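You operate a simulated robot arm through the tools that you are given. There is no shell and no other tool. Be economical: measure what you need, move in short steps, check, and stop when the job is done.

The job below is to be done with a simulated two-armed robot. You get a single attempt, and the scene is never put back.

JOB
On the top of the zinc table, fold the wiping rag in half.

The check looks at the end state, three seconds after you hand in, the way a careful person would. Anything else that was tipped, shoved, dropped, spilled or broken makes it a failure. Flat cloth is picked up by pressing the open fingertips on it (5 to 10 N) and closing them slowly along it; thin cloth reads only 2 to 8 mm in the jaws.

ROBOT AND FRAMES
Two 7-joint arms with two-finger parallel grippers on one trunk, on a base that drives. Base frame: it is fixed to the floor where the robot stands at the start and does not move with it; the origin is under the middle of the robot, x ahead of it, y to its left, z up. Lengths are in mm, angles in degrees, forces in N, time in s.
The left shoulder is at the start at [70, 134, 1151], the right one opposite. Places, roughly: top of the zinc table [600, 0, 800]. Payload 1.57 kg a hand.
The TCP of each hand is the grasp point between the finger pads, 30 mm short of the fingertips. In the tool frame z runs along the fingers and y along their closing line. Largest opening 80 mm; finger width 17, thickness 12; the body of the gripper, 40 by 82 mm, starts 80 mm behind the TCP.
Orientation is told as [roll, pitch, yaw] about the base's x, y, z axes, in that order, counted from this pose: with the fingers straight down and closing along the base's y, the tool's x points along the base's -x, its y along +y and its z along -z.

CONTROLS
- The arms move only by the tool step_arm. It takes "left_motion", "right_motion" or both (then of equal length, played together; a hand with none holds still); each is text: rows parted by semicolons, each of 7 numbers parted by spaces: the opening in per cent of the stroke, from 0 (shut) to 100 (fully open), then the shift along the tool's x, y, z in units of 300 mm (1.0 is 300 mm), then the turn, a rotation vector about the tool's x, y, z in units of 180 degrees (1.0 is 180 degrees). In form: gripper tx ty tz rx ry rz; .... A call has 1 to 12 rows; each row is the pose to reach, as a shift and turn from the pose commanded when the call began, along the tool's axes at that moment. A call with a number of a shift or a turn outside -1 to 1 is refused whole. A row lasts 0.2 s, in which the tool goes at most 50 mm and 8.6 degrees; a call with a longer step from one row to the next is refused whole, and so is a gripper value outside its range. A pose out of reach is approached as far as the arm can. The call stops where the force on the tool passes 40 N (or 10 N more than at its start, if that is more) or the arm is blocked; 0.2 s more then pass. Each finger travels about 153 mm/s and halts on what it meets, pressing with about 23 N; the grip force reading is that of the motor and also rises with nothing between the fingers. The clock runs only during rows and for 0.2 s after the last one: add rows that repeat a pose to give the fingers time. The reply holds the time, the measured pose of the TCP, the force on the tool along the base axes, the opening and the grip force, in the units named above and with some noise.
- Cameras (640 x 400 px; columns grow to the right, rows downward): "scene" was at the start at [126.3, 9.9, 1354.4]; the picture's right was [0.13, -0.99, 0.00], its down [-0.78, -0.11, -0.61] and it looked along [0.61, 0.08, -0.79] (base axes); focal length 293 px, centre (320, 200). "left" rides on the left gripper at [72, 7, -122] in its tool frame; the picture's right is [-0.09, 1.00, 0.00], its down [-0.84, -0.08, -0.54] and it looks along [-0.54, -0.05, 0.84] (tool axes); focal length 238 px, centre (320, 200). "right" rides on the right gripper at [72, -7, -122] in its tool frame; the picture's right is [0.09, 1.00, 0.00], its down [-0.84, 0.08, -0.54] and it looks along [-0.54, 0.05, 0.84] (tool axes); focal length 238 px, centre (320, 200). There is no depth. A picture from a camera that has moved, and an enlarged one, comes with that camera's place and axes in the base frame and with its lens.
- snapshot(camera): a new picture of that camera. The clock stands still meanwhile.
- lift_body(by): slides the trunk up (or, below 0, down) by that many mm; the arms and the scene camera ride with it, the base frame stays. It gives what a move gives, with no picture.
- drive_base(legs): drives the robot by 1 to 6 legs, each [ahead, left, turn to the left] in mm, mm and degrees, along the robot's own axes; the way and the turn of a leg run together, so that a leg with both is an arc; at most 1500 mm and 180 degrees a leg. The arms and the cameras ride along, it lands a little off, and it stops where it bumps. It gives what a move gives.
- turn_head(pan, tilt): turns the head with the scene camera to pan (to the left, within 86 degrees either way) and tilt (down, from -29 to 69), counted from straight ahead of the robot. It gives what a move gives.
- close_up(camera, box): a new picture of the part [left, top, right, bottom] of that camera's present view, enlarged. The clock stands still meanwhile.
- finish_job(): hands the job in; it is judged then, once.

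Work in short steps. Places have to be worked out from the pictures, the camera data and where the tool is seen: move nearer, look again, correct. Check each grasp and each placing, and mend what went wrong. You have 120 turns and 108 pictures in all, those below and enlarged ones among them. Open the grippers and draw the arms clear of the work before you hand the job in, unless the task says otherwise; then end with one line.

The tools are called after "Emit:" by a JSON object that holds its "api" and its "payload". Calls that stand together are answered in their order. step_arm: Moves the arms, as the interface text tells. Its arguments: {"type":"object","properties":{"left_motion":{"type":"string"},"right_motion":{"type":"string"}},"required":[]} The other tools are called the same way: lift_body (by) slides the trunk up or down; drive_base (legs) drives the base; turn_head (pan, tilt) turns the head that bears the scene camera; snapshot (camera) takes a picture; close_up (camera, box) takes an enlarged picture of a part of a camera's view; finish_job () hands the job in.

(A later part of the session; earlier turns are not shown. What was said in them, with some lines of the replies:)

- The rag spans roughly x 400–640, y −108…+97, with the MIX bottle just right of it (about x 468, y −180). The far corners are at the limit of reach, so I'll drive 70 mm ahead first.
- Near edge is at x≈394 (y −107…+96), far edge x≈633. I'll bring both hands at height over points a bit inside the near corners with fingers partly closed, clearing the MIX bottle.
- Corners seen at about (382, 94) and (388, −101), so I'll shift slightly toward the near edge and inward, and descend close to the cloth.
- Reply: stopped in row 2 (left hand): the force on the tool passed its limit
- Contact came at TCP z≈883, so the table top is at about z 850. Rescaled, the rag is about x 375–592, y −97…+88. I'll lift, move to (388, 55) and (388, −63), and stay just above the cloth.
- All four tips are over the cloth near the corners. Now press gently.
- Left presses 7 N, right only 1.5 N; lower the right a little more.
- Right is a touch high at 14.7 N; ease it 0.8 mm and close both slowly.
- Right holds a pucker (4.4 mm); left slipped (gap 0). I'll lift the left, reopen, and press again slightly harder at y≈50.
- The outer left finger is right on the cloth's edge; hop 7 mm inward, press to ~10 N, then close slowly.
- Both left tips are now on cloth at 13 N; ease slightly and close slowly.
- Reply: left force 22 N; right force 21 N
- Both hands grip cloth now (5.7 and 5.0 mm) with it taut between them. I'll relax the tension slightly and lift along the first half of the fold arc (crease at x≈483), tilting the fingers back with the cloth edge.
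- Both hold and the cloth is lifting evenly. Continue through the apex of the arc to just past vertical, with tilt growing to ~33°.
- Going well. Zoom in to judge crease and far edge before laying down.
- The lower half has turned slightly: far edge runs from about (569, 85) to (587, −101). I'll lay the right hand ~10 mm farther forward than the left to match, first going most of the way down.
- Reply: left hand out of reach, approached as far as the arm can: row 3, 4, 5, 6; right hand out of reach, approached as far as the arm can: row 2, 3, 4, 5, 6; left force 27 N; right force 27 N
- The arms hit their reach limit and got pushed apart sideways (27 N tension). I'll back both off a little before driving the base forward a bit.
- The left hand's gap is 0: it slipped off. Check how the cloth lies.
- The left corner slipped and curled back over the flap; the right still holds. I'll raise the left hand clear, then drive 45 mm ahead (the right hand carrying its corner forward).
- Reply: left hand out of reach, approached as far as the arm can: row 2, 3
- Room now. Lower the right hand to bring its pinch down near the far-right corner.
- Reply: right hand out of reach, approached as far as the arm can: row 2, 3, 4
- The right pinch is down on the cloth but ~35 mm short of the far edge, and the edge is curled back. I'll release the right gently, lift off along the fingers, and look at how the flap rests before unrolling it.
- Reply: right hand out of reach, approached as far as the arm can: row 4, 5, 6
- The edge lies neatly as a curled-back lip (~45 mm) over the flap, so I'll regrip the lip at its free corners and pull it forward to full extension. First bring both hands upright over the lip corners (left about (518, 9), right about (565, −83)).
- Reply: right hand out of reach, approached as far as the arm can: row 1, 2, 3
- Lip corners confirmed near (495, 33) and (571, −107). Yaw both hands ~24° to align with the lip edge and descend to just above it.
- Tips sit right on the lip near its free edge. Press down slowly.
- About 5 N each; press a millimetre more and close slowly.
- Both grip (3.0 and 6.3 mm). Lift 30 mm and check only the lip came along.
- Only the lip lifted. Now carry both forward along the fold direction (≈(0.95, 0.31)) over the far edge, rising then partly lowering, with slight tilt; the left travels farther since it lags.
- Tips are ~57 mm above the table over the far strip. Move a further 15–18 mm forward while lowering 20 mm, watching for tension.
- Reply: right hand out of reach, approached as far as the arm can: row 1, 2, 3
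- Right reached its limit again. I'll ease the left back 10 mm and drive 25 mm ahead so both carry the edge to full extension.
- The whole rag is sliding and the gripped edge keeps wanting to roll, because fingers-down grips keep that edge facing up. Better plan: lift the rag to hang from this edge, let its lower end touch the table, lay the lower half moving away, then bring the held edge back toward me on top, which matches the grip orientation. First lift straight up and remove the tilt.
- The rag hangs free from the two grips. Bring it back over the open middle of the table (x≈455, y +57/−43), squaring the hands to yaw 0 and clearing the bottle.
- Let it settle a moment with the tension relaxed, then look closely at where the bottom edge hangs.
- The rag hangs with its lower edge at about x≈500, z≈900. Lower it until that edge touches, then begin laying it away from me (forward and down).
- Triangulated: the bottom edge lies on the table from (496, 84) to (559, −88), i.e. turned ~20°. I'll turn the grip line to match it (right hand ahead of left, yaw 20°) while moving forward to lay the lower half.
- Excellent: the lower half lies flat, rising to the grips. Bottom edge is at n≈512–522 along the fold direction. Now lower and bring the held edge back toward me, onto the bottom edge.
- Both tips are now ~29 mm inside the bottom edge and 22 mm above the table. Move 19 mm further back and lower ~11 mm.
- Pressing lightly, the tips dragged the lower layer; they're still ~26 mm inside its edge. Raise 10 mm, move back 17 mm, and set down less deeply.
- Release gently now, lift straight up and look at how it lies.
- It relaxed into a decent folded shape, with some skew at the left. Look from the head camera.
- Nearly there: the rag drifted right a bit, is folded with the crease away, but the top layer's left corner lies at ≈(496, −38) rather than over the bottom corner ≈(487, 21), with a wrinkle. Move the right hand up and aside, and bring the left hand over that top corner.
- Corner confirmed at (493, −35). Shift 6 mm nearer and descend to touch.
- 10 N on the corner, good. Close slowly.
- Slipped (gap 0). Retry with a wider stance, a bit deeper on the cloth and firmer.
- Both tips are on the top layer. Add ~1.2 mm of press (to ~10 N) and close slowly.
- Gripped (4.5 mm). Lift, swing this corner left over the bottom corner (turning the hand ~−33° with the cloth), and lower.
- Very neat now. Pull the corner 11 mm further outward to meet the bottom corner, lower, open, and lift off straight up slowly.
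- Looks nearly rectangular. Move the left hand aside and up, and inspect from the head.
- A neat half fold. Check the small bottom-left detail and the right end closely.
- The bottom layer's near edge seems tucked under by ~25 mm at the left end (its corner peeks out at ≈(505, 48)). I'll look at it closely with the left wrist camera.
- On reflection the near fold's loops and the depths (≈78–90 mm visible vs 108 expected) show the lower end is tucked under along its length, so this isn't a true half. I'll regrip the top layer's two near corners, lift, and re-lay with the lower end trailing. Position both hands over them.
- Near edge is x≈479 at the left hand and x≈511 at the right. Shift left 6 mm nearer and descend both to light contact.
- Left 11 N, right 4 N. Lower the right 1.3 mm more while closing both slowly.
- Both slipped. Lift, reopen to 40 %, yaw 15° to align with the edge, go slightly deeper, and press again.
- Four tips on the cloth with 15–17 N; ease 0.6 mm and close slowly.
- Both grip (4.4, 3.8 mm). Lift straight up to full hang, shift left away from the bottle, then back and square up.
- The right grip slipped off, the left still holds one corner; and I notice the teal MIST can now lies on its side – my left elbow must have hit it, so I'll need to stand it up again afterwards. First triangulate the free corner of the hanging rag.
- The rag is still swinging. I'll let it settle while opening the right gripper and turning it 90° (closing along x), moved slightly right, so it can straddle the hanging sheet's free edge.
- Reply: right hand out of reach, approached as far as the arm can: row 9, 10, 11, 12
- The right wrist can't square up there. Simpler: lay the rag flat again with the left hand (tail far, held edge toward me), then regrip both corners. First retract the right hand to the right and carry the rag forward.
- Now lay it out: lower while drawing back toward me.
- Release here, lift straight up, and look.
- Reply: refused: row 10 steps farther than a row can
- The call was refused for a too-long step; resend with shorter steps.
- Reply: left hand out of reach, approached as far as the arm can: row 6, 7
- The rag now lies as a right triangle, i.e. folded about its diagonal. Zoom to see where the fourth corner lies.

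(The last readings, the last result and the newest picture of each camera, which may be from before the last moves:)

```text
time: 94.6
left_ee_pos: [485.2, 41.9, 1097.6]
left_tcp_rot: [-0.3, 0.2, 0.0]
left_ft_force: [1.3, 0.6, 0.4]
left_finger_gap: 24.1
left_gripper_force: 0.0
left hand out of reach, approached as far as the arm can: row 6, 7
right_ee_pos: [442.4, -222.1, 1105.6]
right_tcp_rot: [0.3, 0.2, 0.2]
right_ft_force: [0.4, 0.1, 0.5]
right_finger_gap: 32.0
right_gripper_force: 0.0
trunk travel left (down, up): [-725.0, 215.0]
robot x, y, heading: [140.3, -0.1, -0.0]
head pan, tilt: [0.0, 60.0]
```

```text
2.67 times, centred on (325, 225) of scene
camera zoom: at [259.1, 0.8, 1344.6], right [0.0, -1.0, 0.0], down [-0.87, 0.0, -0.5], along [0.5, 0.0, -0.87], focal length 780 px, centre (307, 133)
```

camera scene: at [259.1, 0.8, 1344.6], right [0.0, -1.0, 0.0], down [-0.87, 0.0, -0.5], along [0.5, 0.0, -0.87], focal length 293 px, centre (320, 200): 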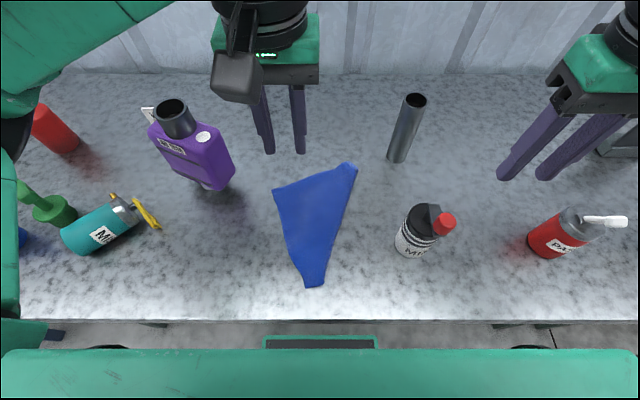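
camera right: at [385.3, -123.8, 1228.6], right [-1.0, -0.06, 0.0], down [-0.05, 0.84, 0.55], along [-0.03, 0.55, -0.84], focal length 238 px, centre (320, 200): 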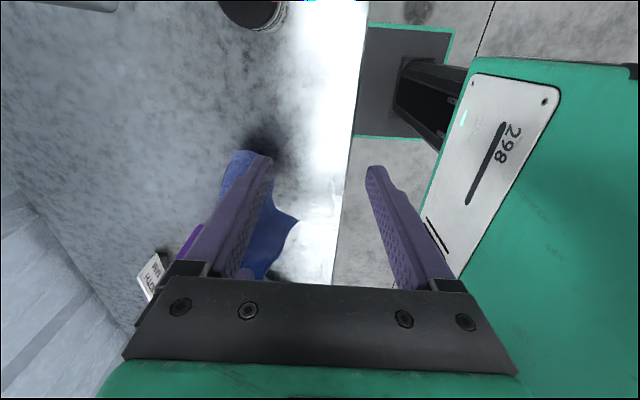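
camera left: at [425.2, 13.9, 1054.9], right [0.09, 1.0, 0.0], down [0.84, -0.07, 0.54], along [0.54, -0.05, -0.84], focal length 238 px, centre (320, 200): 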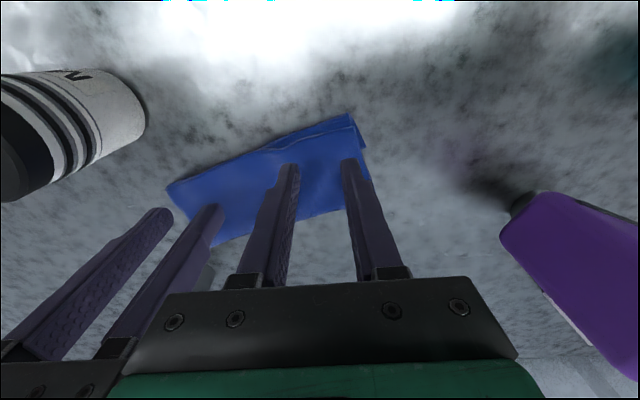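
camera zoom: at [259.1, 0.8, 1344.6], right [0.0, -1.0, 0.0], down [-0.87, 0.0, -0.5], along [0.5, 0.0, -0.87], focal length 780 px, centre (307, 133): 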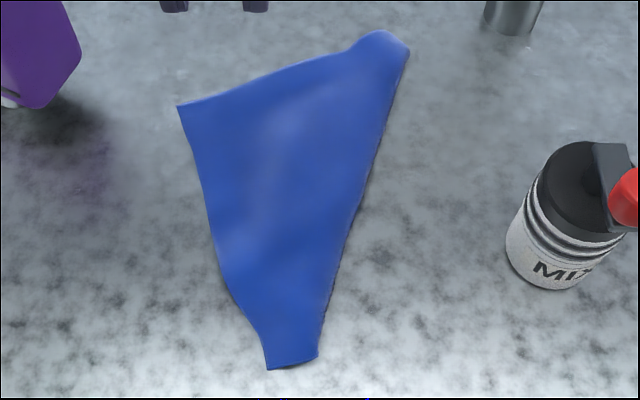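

The fourth corner is tucked under the diagonal. The far edge AB (≈(566, 94)–(633, −66)) is accessible, so gripping near both its ends and lifting will unfold everything, then I can lay it in half with the tail trailing. Move both hands above those points, yaw 22°.

Emit:
{"api": "step_arm", "payload": {"left_motion": "40 -0.1 0.02 0 0 0 -0.04; 40 -0.2 0.04 0 0 0 -0.08; 40 -0.283 0.057 0 0 0 -0.122; 40 -0.283 0.057 0 0 0 -0.122; 40 -0.283 0.057 0 0 0 -0.122; 40 -0.283 0.057 0 0 0 -0.122; 40 -0.283 0.057 0.15 0 0 -0.122; 40 -0.283 0.057 0.3 0 0 -0.122; 40 -0.283 0.057 0.45 0 0 -0.122; 40 -0.283 0.057 0.54 0 0 -0.122; 40 -0.283 0.057 0.557 0 0 -0.122", "right_motion": "40 -0.093 0.104 0 0 0 -0.02; 40 -0.186 0.208 0 0 0 -0.04; 40 -0.279 0.311 0 0 0 -0.06; 40 -0.371 0.415 0 0 0 -0.08; 40 -0.464 0.519 0 0 0 -0.1; 40 -0.557 0.623 0 0 0 -0.122; 40 -0.557 0.623 0.15 0 0 -0.122; 40 -0.557 0.623 0.3 0 0 -0.122; 40 -0.557 0.623 0.45 0 0 -0.122; 40 -0.557 0.623 0.55 0 0 -0.122; 40 -0.557 0.623 0.57 0 0 -0.122"}}

Emit:
{"api": "snapshot", "payload": {"camera": "left"}}

Emit:
{"api": "snapshot", "payload": {"camera": "right"}}

```text
time: 97.0
left_ee_pos: [567.1, 59.6, 929.6]
left_tcp_rot: [-0.2, 0.1, 22.1]
left_ft_force: [0.2, -1.1, -1.0]
left_finger_gap: 32.0
left_gripper_force: 0.1
right_ee_pos: [606.0, -33.7, 935.8]
right_tcp_rot: [0.3, 0.0, 22.1]
right_ft_force: [-0.1, -0.6, -0.4]
right_finger_gap: 32.2
right_gripper_force: 0.0
trunk travel left (down, up): [-725.0, 215.0]
robot x, y, heading: [138.2, -2.3, 0.2]
head pan, tilt: [0.0, 60.0]
```

```text
12 pictures are left
camera left: at [498.3, 38.2, 1051.3], right [-0.29, 0.96, 0.0], down [0.8, 0.25, 0.54], along [0.52, 0.15, -0.84], focal length 238 px, centre (320, 200)
```

left: 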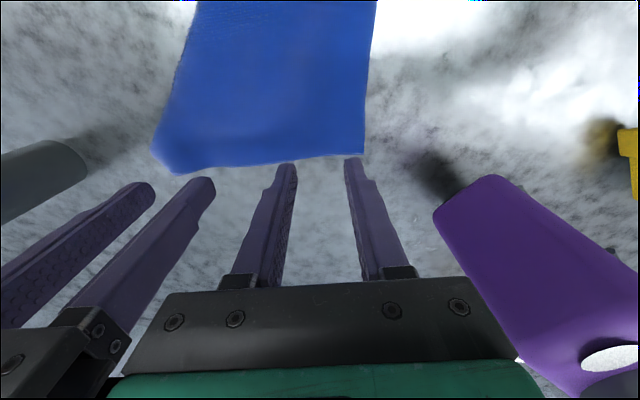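

```text
11 pictures are left
camera right: at [544.0, -66.8, 1057.2], right [-0.46, 0.89, 0.01], down [0.75, 0.38, 0.54], along [0.48, 0.25, -0.84], focal length 238 px, centre (320, 200)
```

right: 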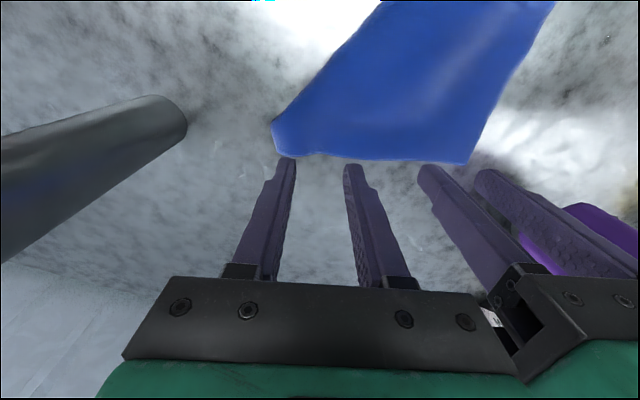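

Edge confirmed from (564, 96) to (631, −54). Shift the right 8 mm inward, and descend both to press.

Emit:
{"api": "step_arm", "payload": {"left_motion": "40 0 0 0.07 0 0 0; 40 0 0 0.115 0 0 0; 40 0 0 0.128 0 0 0; 40 0 0 0.134 0 0 0; 40 0 0 0.139 0 0 0; 40 0 0 0.139 0 0 0", "right_motion": "40 0 0.027 0.07 0 0 0; 40 0 0.027 0.125 0 0 0; 40 0 0.027 0.138 0 0 0; 40 0 0.027 0.146 0 0 0; 40 0 0.027 0.153 0 0 0; 40 0 0.027 0.153 0 0 0"}}

```text
time: 98.4
left_ee_pos: [567.2, 58.2, 887.8]
left_tcp_rot: [0.0, 0.2, 22.1]
left_ft_force: [0.1, -0.5, 0.5]
left_finger_gap: 32.0
left_gripper_force: 0.0
right_ee_pos: [604.6, -25.6, 890.9]
right_tcp_rot: [0.4, 0.0, 22.3]
right_ft_force: [0.4, -1.1, 0.3]
right_finger_gap: 32.1
right_gripper_force: 0.1
trunk travel left (down, up): [-725.0, 215.0]
robot x, y, heading: [138.3, 3.2, 0.3]
head pan, tilt: [0.0, 60.0]
```

No contact yet; go down a few more millimetres in small steps.

Emit:
{"api": "step_arm", "payload": {"left_motion": "40 0 0 0.006 0 0 0; 40 0 0 0.012 0 0 0; 40 0 0 0.012 0 0 0", "right_motion": "40 0 0 0.007 0 0 0; 40 0 0 0.014 0 0 0; 40 0 0 0.014 0 0 0"}}

```text
time: 99.2
left_ee_pos: [567.6, 58.1, 884.6]
left_tcp_rot: [-0.2, 0.1, 22.1]
left_ft_force: [-0.2, -0.4, 1.6]
left_finger_gap: 32.0
left_gripper_force: 0.0
right_ee_pos: [602.8, -26.2, 887.4]
right_tcp_rot: [0.3, -0.1, 22.1]
right_ft_force: [-0.5, 0.8, 0.3]
right_finger_gap: 32.1
right_gripper_force: 0.0
trunk travel left (down, up): [-725.0, 215.0]
robot x, y, heading: [140.0, 1.9, 0.0]
head pan, tilt: [0.0, 60.0]
```

Emit:
{"api": "step_arm", "payload": {"left_motion": "40 0 0 0.003 0 0 0; 40 0 0 0.006 0 0 0; 40 0 0 0.006 0 0 0", "right_motion": "40 0 0 0.006 0 0 0; 40 0 0 0.012 0 0 0; 40 0 0 0.012 0 0 0"}}

```text
time: 100.0
left_ee_pos: [567.1, 58.9, 883.7]
left_tcp_rot: [-0.3, 0.0, 22.2]
left_ft_force: [2.3, 0.8, 9.9]
left_finger_gap: 32.0
left_gripper_force: 0.1
right_ee_pos: [601.4, -26.5, 884.2]
right_tcp_rot: [0.3, -0.1, 22.2]
right_ft_force: [0.7, -1.4, 6.2]
right_finger_gap: 32.2
right_gripper_force: 0.4
trunk travel left (down, up): [-725.0, 215.0]
robot x, y, heading: [141.5, -1.3, 0.1]
head pan, tilt: [0.0, 60.0]
```

Good: 10 N and 6 N. Add 1 mm each (more on the right) and close slowly.

Emit:
{"api": "step_arm", "payload": {"left_motion": "40 0 0 0.003 0 0 0; 36 0 0 0.003 0 0 0; 32 0 0 0.003 0 0 0; 28 0 0 0.003 0 0 0; 24 0 0 0.003 0 0 0; 20 0 0 0.003 0 0 0; 16 0 0 0.003 0 0 0; 12 0 0 0.003 0 0 0; 8 0 0 0.003 0 0 0; 4 0 0 0.003 0 0 0; 0 0 0 0.003 0 0 0; 0 0 0 0.003 0 0 0", "right_motion": "40 0 0 0.005 0 0 0; 36 0 0 0.005 0 0 0; 32 0 0 0.005 0 0 0; 28 0 0 0.005 0 0 0; 24 0 0 0.005 0 0 0; 20 0 0 0.005 0 0 0; 16 0 0 0.005 0 0 0; 12 0 0 0.005 0 0 0; 8 0 0 0.005 0 0 0; 4 0 0 0.005 0 0 0; 0 0 0 0.005 0 0 0; 0 0 0 0.005 0 0 0"}}

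```text
time: 102.6
left_ee_pos: [562.9, 58.3, 883.8]
left_tcp_rot: [-0.2, 0.0, 22.0]
left_ft_force: [0.7, -1.4, 12.2]
left_finger_gap: 2.9
left_gripper_force: 23.1
right_ee_pos: [600.9, -27.1, 883.5]
right_tcp_rot: [0.3, -0.2, 22.1]
right_ft_force: [-0.1, 0.6, 12.7]
right_finger_gap: 0.0
right_gripper_force: 21.0
trunk travel left (down, up): [-725.0, 215.0]
robot x, y, heading: [140.1, 1.2, 0.1]
head pan, tilt: [0.0, 60.0]
```

Left gripped (2.9 mm), right slipped. Retry the right with a wider stance and firmer press.

Emit:
{"api": "step_arm", "payload": {"right_motion": "0 0 0 -0.05 0 0 0; 25 0 0.01 -0.05 0 0 0; 48 0.01 0.01 -0.05 0 0 0; 48 0.01 0.01 -0.01 0 0 0; 48 0.01 0.01 0.002 0 0 0; 48 0.01 0.01 0.006 0 0 0; 48 0.01 0.01 0.006 0 0 0"}}

```text
time: 104.2
left_ee_pos: [565.0, 57.9, 883.7]
left_tcp_rot: [-0.2, -0.2, 22.1]
left_ft_force: [1.5, 0.0, 8.6]
left_finger_gap: 3.0
left_gripper_force: 23.2
right_ee_pos: [597.5, -23.9, 883.3]
right_tcp_rot: [0.3, -0.4, 22.1]
right_ft_force: [-0.8, -2.0, 24.9]
right_finger_gap: 38.8
right_gripper_force: 0.4
trunk travel left (down, up): [-725.0, 215.0]
robot x, y, heading: [136.6, -1.8, 0.1]
head pan, tilt: [0.0, 60.0]
```

25 N is too firm; ease about 1.5 mm and close.

Emit:
{"api": "step_arm", "payload": {"right_motion": "48 0 0 -0.004 0 0 0; 43 0 0 -0.004 0 0 0; 38 0 0 -0.004 0 0 0; 33 0 0 -0.004 0 0 0; 28 0 0 -0.004 0 0 0; 24 0 0 -0.004 0 0 0; 20 0 0 -0.004 0 0 0; 15 0 0 -0.004 0 0 0; 10 0 0 -0.004 0 0 0; 5 0 0 -0.004 0 0 0; 0 0 0 -0.004 0 0 0; 0 0 0 -0.004 0 0 0"}}

```text
time: 106.8
left_ee_pos: [563.2, 58.0, 884.1]
left_tcp_rot: [-0.4, 0.0, 22.1]
left_ft_force: [7.3, -18.6, 7.2]
left_finger_gap: 3.6
left_gripper_force: 23.2
right_ee_pos: [596.0, -23.4, 882.9]
right_tcp_rot: [0.7, -0.1, 22.3]
right_ft_force: [-8.9, 19.5, 17.9]
right_finger_gap: 4.9
right_gripper_force: 23.2
trunk travel left (down, up): [-725.0, 215.0]
robot x, y, heading: [140.9, -1.5, 0.0]
head pan, tilt: [0.0, 60.0]
```

Both grip. Relax tension slightly and lift slowly to full hang.

Emit:
{"api": "step_arm", "payload": {"left_motion": "0 0 -0.005 -0.02 0 0 0; 0 0 -0.006 -0.08 0 0 0; 0 0 -0.006 -0.16 0 0 0; 0 0 -0.006 -0.24 0 0 0; 0 0 -0.006 -0.32 0 0 0; 0 0 -0.006 -0.4 0 0 0; 0 0 -0.006 -0.48 0 0 0; 0 0 -0.006 -0.56 0 0 0; 0 0 -0.006 -0.64 0 0 0; 0 0 -0.006 -0.72 0 0 0; 0 0 -0.006 -0.77 0 0 0; 0 0 -0.006 -0.77 0 0 0", "right_motion": "0 0 0.005 -0.02 0 0 0; 0 0 0.006 -0.08 0 0 0; 0 0 0.006 -0.16 0 0 0; 0 0 0.006 -0.24 0 0 0; 0 0 0.006 -0.32 0 0 0; 0 0 0.006 -0.4 0 0 0; 0 0 0.006 -0.48 0 0 0; 0 0 0.006 -0.56 0 0 0; 0 0 0.006 -0.64 0 0 0; 0 0 0.006 -0.72 0 0 0; 0 0 0.006 -0.77 0 0 0; 0 0 0.006 -0.77 0 0 0"}}

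Emit:
{"api": "snapshot", "payload": {"camera": "scene"}}

```text
time: 109.4
left_ee_pos: [569.6, 56.7, 1114.6]
left_tcp_rot: [-0.3, 0.2, 22.1]
left_ft_force: [8.9, -17.9, -0.9]
left_finger_gap: 4.4
left_gripper_force: 22.6
right_ee_pos: [600.2, -23.9, 1112.3]
right_tcp_rot: [0.3, 0.0, 22.2]
right_ft_force: [-8.7, 18.9, 0.5]
right_finger_gap: 4.5
right_gripper_force: 22.7
trunk travel left (down, up): [-725.0, 215.0]
robot x, y, heading: [140.0, -0.2, 0.4]
head pan, tilt: [0.0, 60.0]
```

```text
10 pictures are left
camera scene: at [258.2, 0.2, 1344.7], right [0.0, -1.0, 0.0], down [-0.87, 0.0, -0.5], along [0.5, 0.0, -0.87], focal length 293 px, centre (320, 200)
```

scene: 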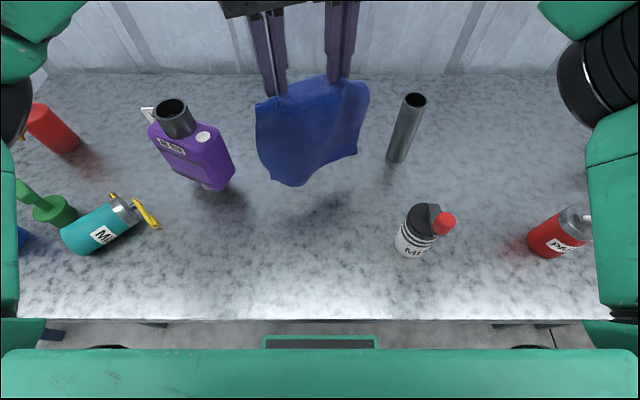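

It hangs as a full open sheet. To keep the elbows away from the other items while working nearer, drive back 70 mm with the rag hanging.

Emit:
{"api": "drive_base", "payload": {"legs": [[-70, 0, 0]]}}

```text
time: 110.4
left_ee_pos: [501.7, 55.6, 1112.0]
left_tcp_rot: [-0.1, 0.3, 22.1]
left_ft_force: [8.3, -17.7, -0.6]
left_finger_gap: 4.2
left_gripper_force: 22.5
right_ee_pos: [533.3, -24.7, 1110.4]
right_tcp_rot: [0.4, 0.2, 22.1]
right_ft_force: [-8.1, 18.1, 0.9]
right_finger_gap: 4.7
right_gripper_force: 22.9
trunk travel left (down, up): [-725.0, 215.0]
robot x, y, heading: [69.2, 0.3, -0.0]
head pan, tilt: [0.0, 60.0]
```

Move forward 70 mm, settle, then lower to just touch while drawing back so the lower edge trails on the far side.

Emit:
{"api": "step_arm", "payload": {"left_motion": "0 -0.06 0 0 0 0 0; 0 -0.12 0 0 0 0 0; 0 -0.18 0 0 0 0 0; 0 -0.233 0 0 0 0 0; 0 -0.233 0 0 0 0 0; 0 -0.233 0 0 0 0 0; 0 -0.233 0 0 0 0 0; 0 -0.233 0 0 0 0 0; 0 -0.215 0 0.04 0 0 0; 0 -0.19 0 0.08 0 0 0; 0 -0.16 0 0.105 0 0 0; 0 -0.12 0 0.115 0 0 0", "right_motion": "0 -0.06 0 0 0 0 0; 0 -0.12 0 0 0 0 0; 0 -0.18 0 0 0 0 0; 0 -0.233 0 0 0 0 0; 0 -0.233 0 0 0 0 0; 0 -0.233 0 0 0 0 0; 0 -0.233 0 0 0 0 0; 0 -0.233 0 0 0 0 0; 0 -0.215 0 0.04 0 0 0; 0 -0.19 0 0.08 0 0 0; 0 -0.16 0 0.105 0 0 0; 0 -0.12 0 0.115 0 0 0"}}

Emit:
{"api": "step_arm", "payload": {"left_motion": "0 0.04 0 0.01 0 0 0; 0 0.08 0 0.04 0 0 0; 0 0.12 0 0.08 0 0 0; 0 0.16 0 0.12 0 0 0; 0 0.2 0 0.16 0 0 0; 0 0.24 0 0.2 0 0 0; 0 0.28 0 0.24 0 0 0; 0 0.32 0 0.28 0 0 0; 0 0.35 0 0.31 0 0 0; 0 0.35 0 0.31 0 0 0", "right_motion": "0 0.04 0 0.01 0 0 0; 0 0.08 0 0.04 0 0 0; 0 0.12 0 0.08 0 0 0; 0 0.16 0 0.12 0 0 0; 0 0.2 0 0.16 0 0 0; 0 0.24 0 0.2 0 0 0; 0 0.28 0 0.24 0 0 0; 0 0.32 0 0.28 0 0 0; 0 0.35 0 0.31 0 0 0; 0 0.35 0 0.31 0 0 0"}}

Emit:
{"api": "snapshot", "payload": {"camera": "scene"}}

Emit:
{"api": "snapshot", "payload": {"camera": "left"}}

```text
time: 113.0
left_ee_pos: [529.9, 68.3, 1079.1]
left_tcp_rot: [-0.3, 0.1, 22.1]
left_ft_force: [7.6, -14.7, -1.1]
left_finger_gap: 3.6
left_gripper_force: 23.0
right_ee_pos: [562.9, -10.7, 1078.4]
right_tcp_rot: [0.4, 0.0, 22.0]
right_ft_force: [-7.7, 14.5, 0.0]
right_finger_gap: 4.4
right_gripper_force: 22.8
trunk travel left (down, up): [-725.0, 215.0]
robot x, y, heading: [69.0, -0.2, -0.1]
head pan, tilt: [0.0, 60.0]
```

```text
time: 115.2
left_ee_pos: [434.3, 30.7, 987.2]
left_tcp_rot: [-0.4, 0.3, 22.1]
left_ft_force: [7.2, -14.1, -0.1]
left_finger_gap: 3.7
left_gripper_force: 23.3
right_ee_pos: [464.7, -48.8, 986.8]
right_tcp_rot: [0.3, 0.0, 22.1]
right_ft_force: [-6.1, 13.6, 1.0]
right_finger_gap: 4.6
right_gripper_force: 22.9
trunk travel left (down, up): [-725.0, 215.0]
robot x, y, heading: [67.4, 0.5, -0.2]
head pan, tilt: [0.0, 60.0]
```

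```text
9 pictures are left
camera scene: at [188.9, 0.2, 1344.8], right [0.0, -1.0, 0.0], down [-0.87, 0.0, -0.5], along [0.5, 0.0, -0.87], focal length 293 px, centre (320, 200)
```

scene: 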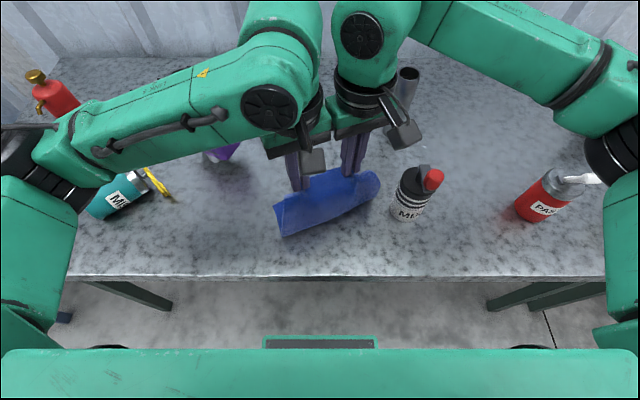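

```text
8 pictures are left
camera left: at [365.1, 9.7, 1109.5], right [-0.29, 0.96, -0.01], down [0.81, 0.25, 0.54], along [0.52, 0.15, -0.84], focal length 238 px, centre (320, 200)
```

left: 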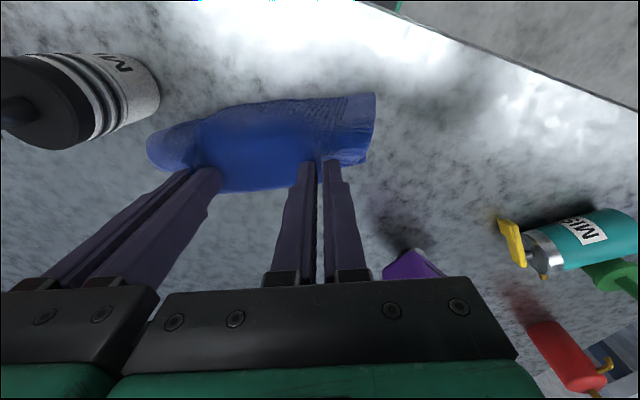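

The rag is laid with its bend forming near x≈385 and the tail away. Now lower while moving forward, bringing the held edge over the far tail.

Emit:
{"api": "step_arm", "payload": {"left_motion": "0 0 0 0.035 0 0 0; 0 0 0 0.07 0 0 0; 0 -0.014 0 0.105 0 0 0; 0 -0.027 0 0.135 0 0 0; 0 -0.05 0 0.165 0 0 0; 0 -0.073 0 0.195 0 0 0; 0 -0.1 0 0.22 0 0 0; 0 -0.127 0 0.242 0 0 0; 0 -0.155 0 0.265 0 0 0; 0 -0.185 0 0.285 0 0 0; 0 -0.21 0 0.3 0 0 0; 0 -0.21 0 0.3 0 0 0", "right_motion": "0 0 0 0.035 0 0 0; 0 0 0 0.07 0 0 0; 0 -0.014 0 0.105 0 0 0; 0 -0.027 0 0.135 0 0 0; 0 -0.05 0 0.165 0 0 0; 0 -0.073 0 0.195 0 0 0; 0 -0.1 0 0.22 0 0 0; 0 -0.127 0 0.242 0 0 0; 0 -0.155 0 0.265 0 0 0; 0 -0.185 0 0.285 0 0 0; 0 -0.21 0 0.3 0 0 0; 0 -0.21 0 0.3 0 0 0"}}

Emit:
{"api": "snapshot", "payload": {"camera": "right"}}

```text
time: 117.8
left_ee_pos: [493.1, 52.2, 897.2]
left_tcp_rot: [-0.4, 0.2, 22.0]
left_ft_force: [6.3, -11.2, 0.1]
left_finger_gap: 3.5
left_gripper_force: 22.8
right_ee_pos: [524.4, -25.4, 894.9]
right_tcp_rot: [0.4, 0.1, 22.0]
right_ft_force: [-7.1, 11.3, 0.7]
right_finger_gap: 4.1
right_gripper_force: 23.1
trunk travel left (down, up): [-725.0, 215.0]
robot x, y, heading: [70.2, -1.5, 0.1]
head pan, tilt: [0.0, 60.0]
```

```text
7 pictures are left
camera right: at [462.3, -58.4, 1014.8], right [-0.46, 0.89, 0.01], down [0.75, 0.38, 0.54], along [0.48, 0.25, -0.84], focal length 238 px, centre (320, 200)
```

right: 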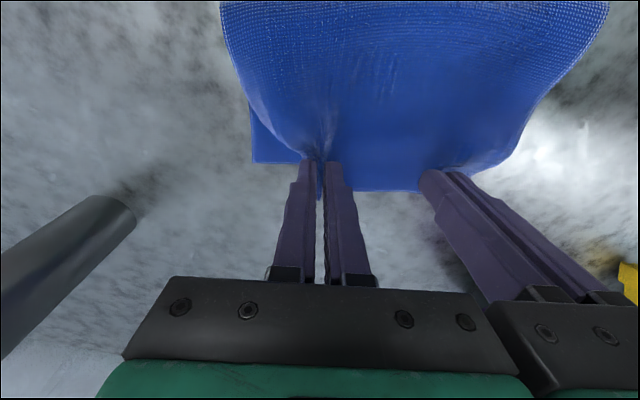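

Excellent: the lower half is flat and the far tail edge runs about (548, −70) to (534, 15). The right is ~placed; release it first and lift it clear, then the left corner can move ~20 mm further forward.

Emit:
{"api": "step_arm", "payload": {"right_motion": "0 -0.015 0 0.01 0 0 0; 0 -0.015 0 0.018 0 0 0; 8 -0.015 0 0.018 0 0 0; 16 -0.015 0 0.018 0 0 0; 26 -0.015 0 0.018 0 0 0; 26 -0.015 0 0.005 0 0 0; 26 -0.015 0 -0.04 0 0 0; 26 -0.015 0 -0.1 0 0 0; 26 -0.015 0 -0.22 0 0 0; 26 -0.015 0 -0.36 0 0 0; 26 -0.015 0 -0.5 0 0 0; 26 -0.015 -0.12 -0.58 0 0 0"}}

Emit:
{"api": "step_arm", "payload": {"left_motion": "0 -0.031 -0.012 -0.01 0 0 0.02; 0 -0.062 -0.025 -0.01 0 0 0.04; 0 -0.062 -0.025 0.01 0 0 0.04; 0 -0.062 -0.025 0.02 0 0 0.04; 8 -0.062 -0.025 0.02 0 0 0.04; 16 -0.062 -0.025 0.02 0 0 0.04; 26 -0.062 -0.025 0.02 0 0 0.04; 26 -0.062 -0.025 0.005 0 0 0.04; 26 -0.062 -0.025 -0.04 0 0 0.04; 26 -0.062 -0.025 -0.12 0 0 0.04; 26 -0.062 -0.025 -0.26 0 0 0.04; 26 -0.062 -0.025 -0.4 0 0 0.04"}}

Emit:
{"api": "step_arm", "payload": {"left_motion": "26 0 0 -0.14 0 0 0; 26 0.02 0.12 -0.2 0 0 0; 26 0.04 0.24 -0.2 0 0 0; 26 0.06 0.36 -0.2 0 0 0", "right_motion": "26 0 0 -0.05 0 0 0; 26 0 -0.13 -0.05 0 0 0; 26 0 -0.26 -0.05 0 0 0; 26 0 -0.36 -0.05 0 0 0"}}

Emit:
{"api": "snapshot", "payload": {"camera": "scene"}}

```text
time: 120.4
left_ee_pos: [491.9, 52.0, 896.9]
left_tcp_rot: [-0.2, 0.2, 22.1]
left_ft_force: [0.3, 0.1, -0.6]
left_finger_gap: 2.5
left_gripper_force: 22.9
right_ee_pos: [542.9, -61.5, 1068.9]
right_tcp_rot: [0.6, 0.1, 22.1]
right_ft_force: [0.9, 0.1, 1.0]
right_finger_gap: 20.9
right_gripper_force: 0.2
trunk travel left (down, up): [-725.0, 215.0]
robot x, y, heading: [73.3, -1.3, 0.0]
head pan, tilt: [0.0, 60.0]
```

```text
time: 123.0
left_ee_pos: [512.7, 53.7, 1017.4]
left_tcp_rot: [-0.3, 0.2, 14.9]
left_ft_force: [-0.6, 0.0, 0.0]
left_finger_gap: 20.8
left_gripper_force: 0.0
right_ee_pos: [541.5, -60.0, 1068.7]
right_tcp_rot: [0.4, 0.0, 22.0]
right_ft_force: [0.1, -0.7, 0.0]
right_finger_gap: 20.9
right_gripper_force: 0.1
trunk travel left (down, up): [-725.0, 215.0]
robot x, y, heading: [70.2, 0.5, -0.1]
head pan, tilt: [0.0, 60.0]
```

```text
time: 124.0
left_ee_pos: [466.3, 153.4, 1073.9]
left_tcp_rot: [-0.4, 0.2, 14.8]
left_ft_force: [-0.3, 0.1, 0.1]
left_finger_gap: 21.0
left_gripper_force: 0.0
right_ee_pos: [577.2, -147.4, 1083.8]
right_tcp_rot: [0.3, 0.0, 22.0]
right_ft_force: [-0.6, 0.6, 0.9]
right_finger_gap: 20.7
right_gripper_force: 0.0
right hand out of reach, approached as far as the arm can: row 4
trunk travel left (down, up): [-725.0, 215.0]
robot x, y, heading: [70.0, -2.0, -0.0]
head pan, tilt: [0.0, 60.0]
```

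```text
6 pictures are left
camera scene: at [187.3, 1.3, 1344.9], right [0.0, -1.0, 0.0], down [-0.87, 0.0, -0.5], along [0.5, 0.0, -0.87], focal length 293 px, centre (320, 200)
```

scene: 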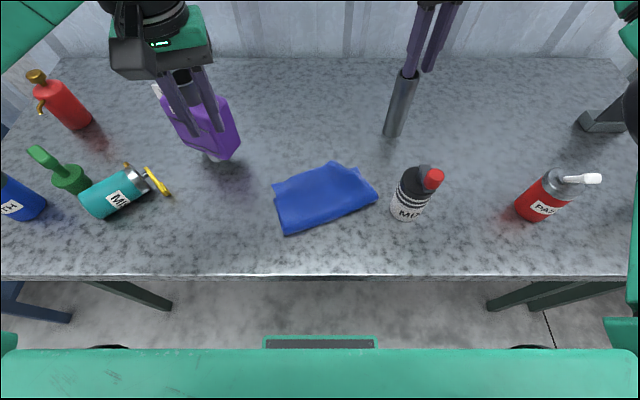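

The rag now lies folded. Zoom to check it.

Emit:
{"api": "close_up", "payload": {"camera": "scene", "box": [250, 145, 400, 245]}}

```text
4.00 times, centred on (325, 195) of scene
camera zoom: at [187.3, 1.3, 1344.9], right [0.0, -1.0, 0.0], down [-0.87, 0.0, -0.5], along [0.5, 0.0, -0.87], focal length 1170 px, centre (300, 220)
```

zoom: 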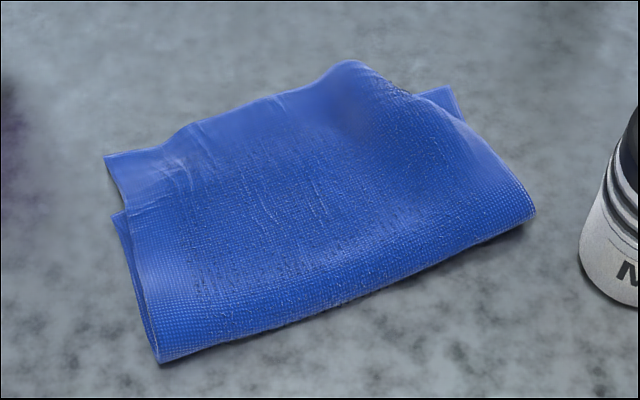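

The rag is folded, edges nearly matching. Now the tipped teal can: it lies with base ≈(449, 415), top ≈(486, 355). I'll bring the left hand over its body, turned −58° so the fingers straddle it, gripper open.

Emit:
{"api": "step_arm", "payload": {"left_motion": "40 -0.024 0.08 0 0 0 0.045; 60 -0.048 0.16 0 0 0 0.09; 80 -0.072 0.24 0 0 0 0.135; 100 -0.096 0.32 0 0 0 0.18; 100 -0.12 0.4 0 0 0 0.225; 100 -0.144 0.48 0 0 0 0.27; 100 -0.168 0.56 0 0 0 0.315; 100 -0.192 0.64 0 0 0 0.36; 100 -0.216 0.715 0 0 0 0.406; 100 -0.216 0.715 0.13 0 0 0.406; 100 -0.216 0.715 0.22 0 0 0.406; 100 -0.216 0.715 0.22 0 0 0.406"}}

Emit:
{"api": "snapshot", "payload": {"camera": "left"}}

```text
time: 126.6
left_ee_pos: [474.2, 377.6, 1009.8]
left_tcp_rot: [-0.2, -0.3, -58.2]
left_ft_force: [-0.6, 0.2, -0.6]
left_finger_gap: 80.1
left_gripper_force: 0.1
right_ee_pos: [579.3, -147.5, 1084.2]
right_tcp_rot: [0.4, 0.0, 22.1]
right_ft_force: [0.1, -0.7, 0.2]
right_finger_gap: 20.9
right_gripper_force: 0.1
trunk travel left (down, up): [-725.0, 215.0]
robot x, y, heading: [68.5, 0.4, 0.0]
head pan, tilt: [0.0, 60.0]
```

```text
4 pictures are left
camera left: at [442.1, 441.7, 1131.8], right [0.89, 0.45, 0.0], down [0.38, -0.75, 0.55], along [0.24, -0.49, -0.84], focal length 238 px, centre (320, 200)
```

left: 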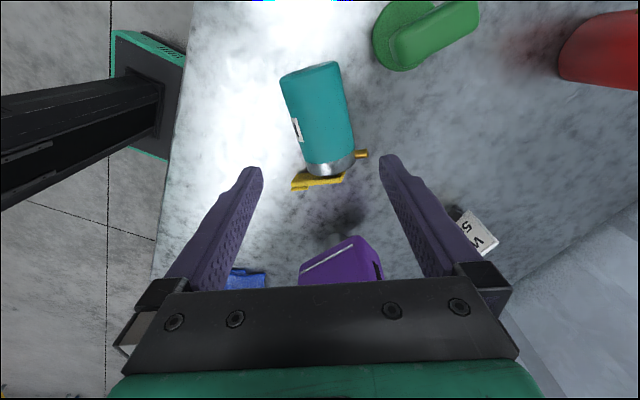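

The can's axis runs from (442, 420) to (501, 346), diameter ≈60 mm. The hand is centred at mid-body; turn 6.7°, descend to z≈886 and close gently.

Emit:
{"api": "step_arm", "payload": {"left_motion": "100 -0.005 0 0.1 0 0 -0.037; 100 -0.005 0 0.22 0 0 -0.037; 100 -0.005 0 0.32 0 0 -0.037; 100 -0.005 0 0.38 0 0 -0.037; 100 -0.005 0 0.41 0 0 -0.037; 92 -0.005 0 0.41 0 0 -0.037; 84 -0.005 0 0.41 0 0 -0.037; 78 -0.005 0 0.41 0 0 -0.037; 72 -0.005 0 0.41 0 0 -0.037; 66 -0.005 0 0.41 0 0 -0.037; 60 -0.005 0 0.41 0 0 -0.037; 50 -0.005 0 0.41 0 0 -0.037"}}

```text
time: 129.2
left_ee_pos: [476.0, 375.2, 886.4]
left_tcp_rot: [-0.3, -0.2, -51.5]
left_ft_force: [0.0, 0.0, -1.0]
left_finger_gap: 57.9
left_gripper_force: 23.4
right_ee_pos: [580.1, -147.5, 1083.1]
right_tcp_rot: [0.4, 0.0, 22.1]
right_ft_force: [0.2, -1.0, 0.2]
right_finger_gap: 20.8
right_gripper_force: 0.1
trunk travel left (down, up): [-725.0, 215.0]
robot x, y, heading: [73.1, 1.9, -0.2]
head pan, tilt: [0.0, 60.0]
```

Gripped at 58 mm. Lift 110 mm and tilt the hand so the can's top comes up.

Emit:
{"api": "step_arm", "payload": {"left_motion": "45 0 0 -0.12 0 0 0; 45 0 0 -0.24 0 0 0; 45 0 0 -0.37 0 0 0; 45 0 0 -0.37 0 -0.043 0; 45 0 0 -0.37 0 -0.086 0; 45 0 0 -0.37 0 -0.13 0; 45 0 0 -0.37 0 -0.173 0; 45 0 0 -0.37 0 -0.216 0; 45 0 0 -0.37 0 -0.26 0; 45 0 0 -0.37 0 -0.303 0; 45 0 0 -0.37 0 -0.346 0; 45 0 0 -0.37 0 -0.389 0"}}

```text
time: 131.8
left_ee_pos: [475.7, 377.1, 995.4]
left_tcp_rot: [-0.6, -70.3, -50.8]
left_ft_force: [0.3, 0.6, -1.8]
left_finger_gap: 56.8
left_gripper_force: 23.2
right_ee_pos: [579.2, -145.9, 1084.2]
right_tcp_rot: [0.3, 0.2, 22.1]
right_ft_force: [-0.5, 0.6, 1.1]
right_finger_gap: 20.8
right_gripper_force: 0.0
trunk travel left (down, up): [-725.0, 215.0]
robot x, y, heading: [73.6, -1.2, -0.0]
head pan, tilt: [0.0, 60.0]
```

Tilt of 70° achieved. The can originally stood near (450, 318); move there at height, then lower toward the table.

Emit:
{"api": "step_arm", "payload": {"left_motion": "45 -0.019 -0.064 0.052 0 0 0; 45 -0.038 -0.128 0.105 0 0 0; 45 -0.057 -0.191 0.157 0 0 0; 45 0.02 -0.191 0.185 0 0 0; 45 0.1 -0.191 0.214 0 0 0; 45 0.1 -0.191 0.214 0 0 0"}}

Emit:
{"api": "snapshot", "payload": {"camera": "scene"}}

```text
time: 133.2
left_ee_pos: [461.8, 299.5, 946.4]
left_tcp_rot: [-0.7, -70.3, -51.0]
left_ft_force: [-0.1, 0.2, -1.4]
left_finger_gap: 56.7
left_gripper_force: 23.1
right_ee_pos: [579.8, -147.5, 1083.1]
right_tcp_rot: [0.4, 0.0, 22.1]
right_ft_force: [-0.3, -1.1, 0.3]
right_finger_gap: 20.7
right_gripper_force: 0.0
trunk travel left (down, up): [-725.0, 215.0]
robot x, y, heading: [69.5, -1.7, -0.0]
head pan, tilt: [0.0, 60.0]
```

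```text
3 pictures are left
camera scene: at [188.4, -0.4, 1344.8], right [0.0, -1.0, 0.0], down [-0.87, 0.0, -0.5], along [0.5, 0.0, -0.87], focal length 293 px, centre (320, 200)
```

scene: 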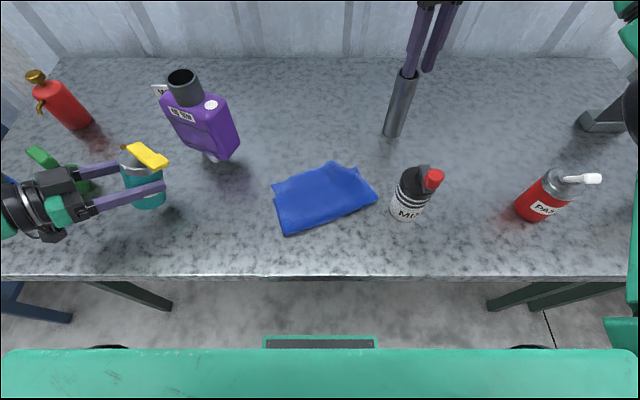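

The can is nearly upright over its original spot. Lower slowly toward contact.

Emit:
{"api": "step_arm", "payload": {"left_motion": "45 0.025 0 0.009 0 0 0; 45 0.05 0 0.018 0 0 0; 45 0.069 0 0.025 0 0 0; 45 0.078 0 0.028 0 0 0; 45 0.087 0 0.032 0 0 0; 45 0.087 0 0.032 0 0 0"}}

```text
time: 134.6
left_ee_pos: [463.4, 301.7, 918.5]
left_tcp_rot: [-0.7, -70.2, -50.8]
left_ft_force: [0.4, -0.1, -2.6]
left_finger_gap: 56.6
left_gripper_force: 23.6
right_ee_pos: [579.5, -147.7, 1083.8]
right_tcp_rot: [0.5, 0.0, 22.1]
right_ft_force: [0.2, 0.2, 0.2]
right_finger_gap: 20.7
right_gripper_force: 0.1
trunk travel left (down, up): [-725.0, 215.0]
robot x, y, heading: [67.9, -0.6, -0.1]
head pan, tilt: [0.0, 60.0]
```

Emit:
{"api": "step_arm", "payload": {"left_motion": "45 0.006 0 0.002 0 0 0; 45 0.012 0 0.004 0 0 0; 45 0.018 0 0.006 0 0 0; 45 0.018 0 0.006 0 0 0"}}

```text
time: 135.6
left_ee_pos: [462.8, 301.6, 914.5]
left_tcp_rot: [-0.8, -70.2, -50.8]
left_ft_force: [1.4, -0.3, 6.4]
left_finger_gap: 56.8
left_gripper_force: 22.9
right_ee_pos: [578.6, -148.1, 1082.5]
right_tcp_rot: [0.4, 0.0, 22.0]
right_ft_force: [0.1, 0.5, -0.3]
right_finger_gap: 20.7
right_gripper_force: 0.0
trunk travel left (down, up): [-725.0, 215.0]
robot x, y, heading: [68.9, -1.3, -0.1]
head pan, tilt: [0.0, 60.0]
```

Rim contact (force rises to 6 N). Open very slowly so the can settles upright from its 20° lean.

Emit:
{"api": "step_arm", "payload": {"left_motion": "68 0 0 0 0 0 0; 70 0 0 0 0 0 0; 71 0 0 0 0 0 0; 72 0 0 0 0 0 0; 73 0 0 0 0 0 0; 74 0 0 0 0 0 0; 76 0 0 0 0 0 0; 80 0 0 0 0 0 0; 86 0 0 0 0 0 0; 93 0 0 0 0 0 0; 100 0 0 0 0 0 0; 100 0 0 0 0 0 0"}}

Emit:
{"api": "close_up", "payload": {"camera": "scene", "box": [40, 110, 240, 240]}}

```text
time: 138.2
left_ee_pos: [462.7, 302.5, 915.0]
left_tcp_rot: [-0.8, -70.3, -50.8]
left_ft_force: [0.2, 0.4, 0.6]
left_finger_gap: 79.8
left_gripper_force: 0.0
right_ee_pos: [579.0, -148.5, 1083.5]
right_tcp_rot: [0.3, 0.0, 22.0]
right_ft_force: [-0.4, -0.4, -0.3]
right_finger_gap: 21.0
right_gripper_force: 0.0
trunk travel left (down, up): [-725.0, 215.0]
robot x, y, heading: [70.0, -0.7, 0.0]
head pan, tilt: [0.0, 60.0]
```

```text
3.08 times, centred on (140, 175) of scene
camera zoom: at [188.6, 0.0, 1344.8], right [0.0, -1.0, 0.0], down [-0.87, 0.0, -0.5], along [0.5, 0.0, -0.87], focal length 900 px, centre (874, 277)
```

zoom: 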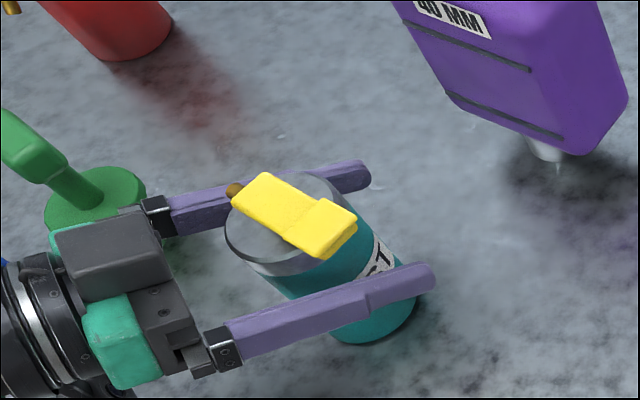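

The can stands upright again. Retract straight back along the fingers, then rise.

Emit:
{"api": "step_arm", "payload": {"left_motion": "100 0 0 -0.06 0 0 0; 100 0 0 -0.12 0 0 0; 100 0 0 -0.18 0 0 0; 100 0 0 -0.25 0 0 0; 100 0 0 -0.32 0 0 0; 100 0 0 -0.38 0 0 0; 100 -0.1 0 -0.42 0 0 0; 100 -0.2 0 -0.46 0 0 0; 100 -0.3 0 -0.5 0 0 0; 100 -0.4 0 -0.53 0 0 0"}}

Emit:
{"api": "snapshot", "payload": {"camera": "scene"}}

```text
time: 140.4
left_ee_pos: [394.2, 386.9, 1081.7]
left_tcp_rot: [-0.9, -70.2, -50.8]
left_ft_force: [-0.1, 0.1, 0.7]
left_finger_gap: 80.0
left_gripper_force: 0.1
right_ee_pos: [579.4, -148.5, 1084.4]
right_tcp_rot: [0.3, 0.0, 22.1]
right_ft_force: [-0.1, -0.1, -0.3]
right_finger_gap: 20.7
right_gripper_force: 0.0
trunk travel left (down, up): [-725.0, 215.0]
robot x, y, heading: [72.8, -1.7, -0.0]
head pan, tilt: [0.0, 60.0]
```

```text
1 pictures are left
camera scene: at [188.4, -0.5, 1344.8], right [0.0, -1.0, 0.0], down [-0.87, 0.0, -0.5], along [0.5, 0.0, -0.87], focal length 293 px, centre (320, 200)
```

scene: 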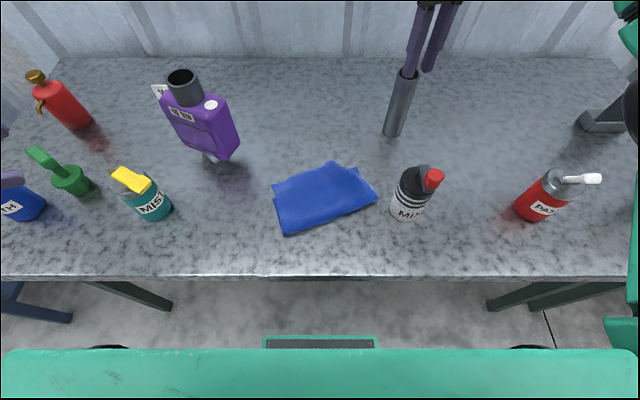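

Everything stands as at the start and the rag lies folded. Raise and withdraw the right arm, opening the gripper, before handing in.

Emit:
{"api": "step_arm", "payload": {"right_motion": "21 0 0 -0.1 0 0 0; 21 0.11 -0.01 -0.13 0 0 0; 40 0.22 -0.02 -0.13 0 0 0; 70 0.33 -0.03 -0.13 0 0 0; 100 0.446 -0.035 -0.13 0 0 0"}}

Emit:
{"api": "close_up", "payload": {"camera": "scene", "box": [80, 100, 480, 260]}}

```text
time: 141.6
left_ee_pos: [392.3, 386.3, 1082.7]
left_tcp_rot: [-0.5, -70.4, -51.1]
left_ft_force: [-0.5, -0.2, -0.6]
left_finger_gap: 80.1
left_gripper_force: 0.2
right_ee_pos: [458.5, -210.5, 1120.7]
right_tcp_rot: [0.5, -0.1, 22.0]
right_ft_force: [-0.1, 0.6, 0.6]
right_finger_gap: 80.1
right_gripper_force: 0.1
right hand out of reach, approached as far as the arm can: row 1
trunk travel left (down, up): [-725.0, 215.0]
robot x, y, heading: [70.5, -0.8, -0.1]
head pan, tilt: [0.0, 60.0]
```

```text
1.60 times, centred on (280, 180) of scene
camera zoom: at [186.6, -1.3, 1345.0], right [0.0, -1.0, 0.0], down [-0.87, 0.0, -0.5], along [0.5, 0.0, -0.87], focal length 468 px, centre (384, 232)
```

zoom: 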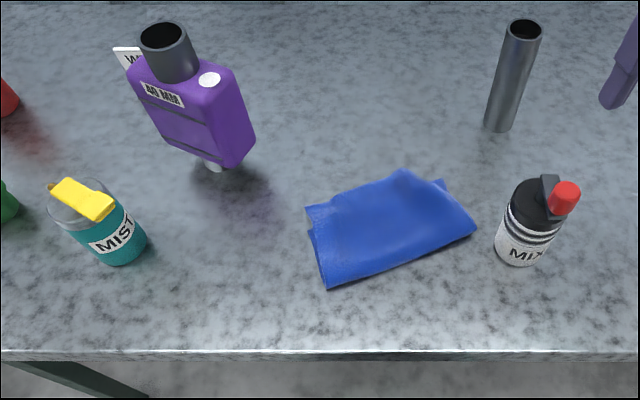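

The rag lies folded in half, all objects stand in place, and the arms are clear with grippers open. Handing in.

Emit:
{"api": "finish_job", "payload": {}}

```text
The job is handed in.
```

The rag lies folded roughly in half on the zinc table, but not cleanly: the crease is about 15 mm off the middle, so the edges miss by up to about 30 mm, and one top corner is curled; I also knocked over the teal MIST can along the way and stood it back up close to where it started.
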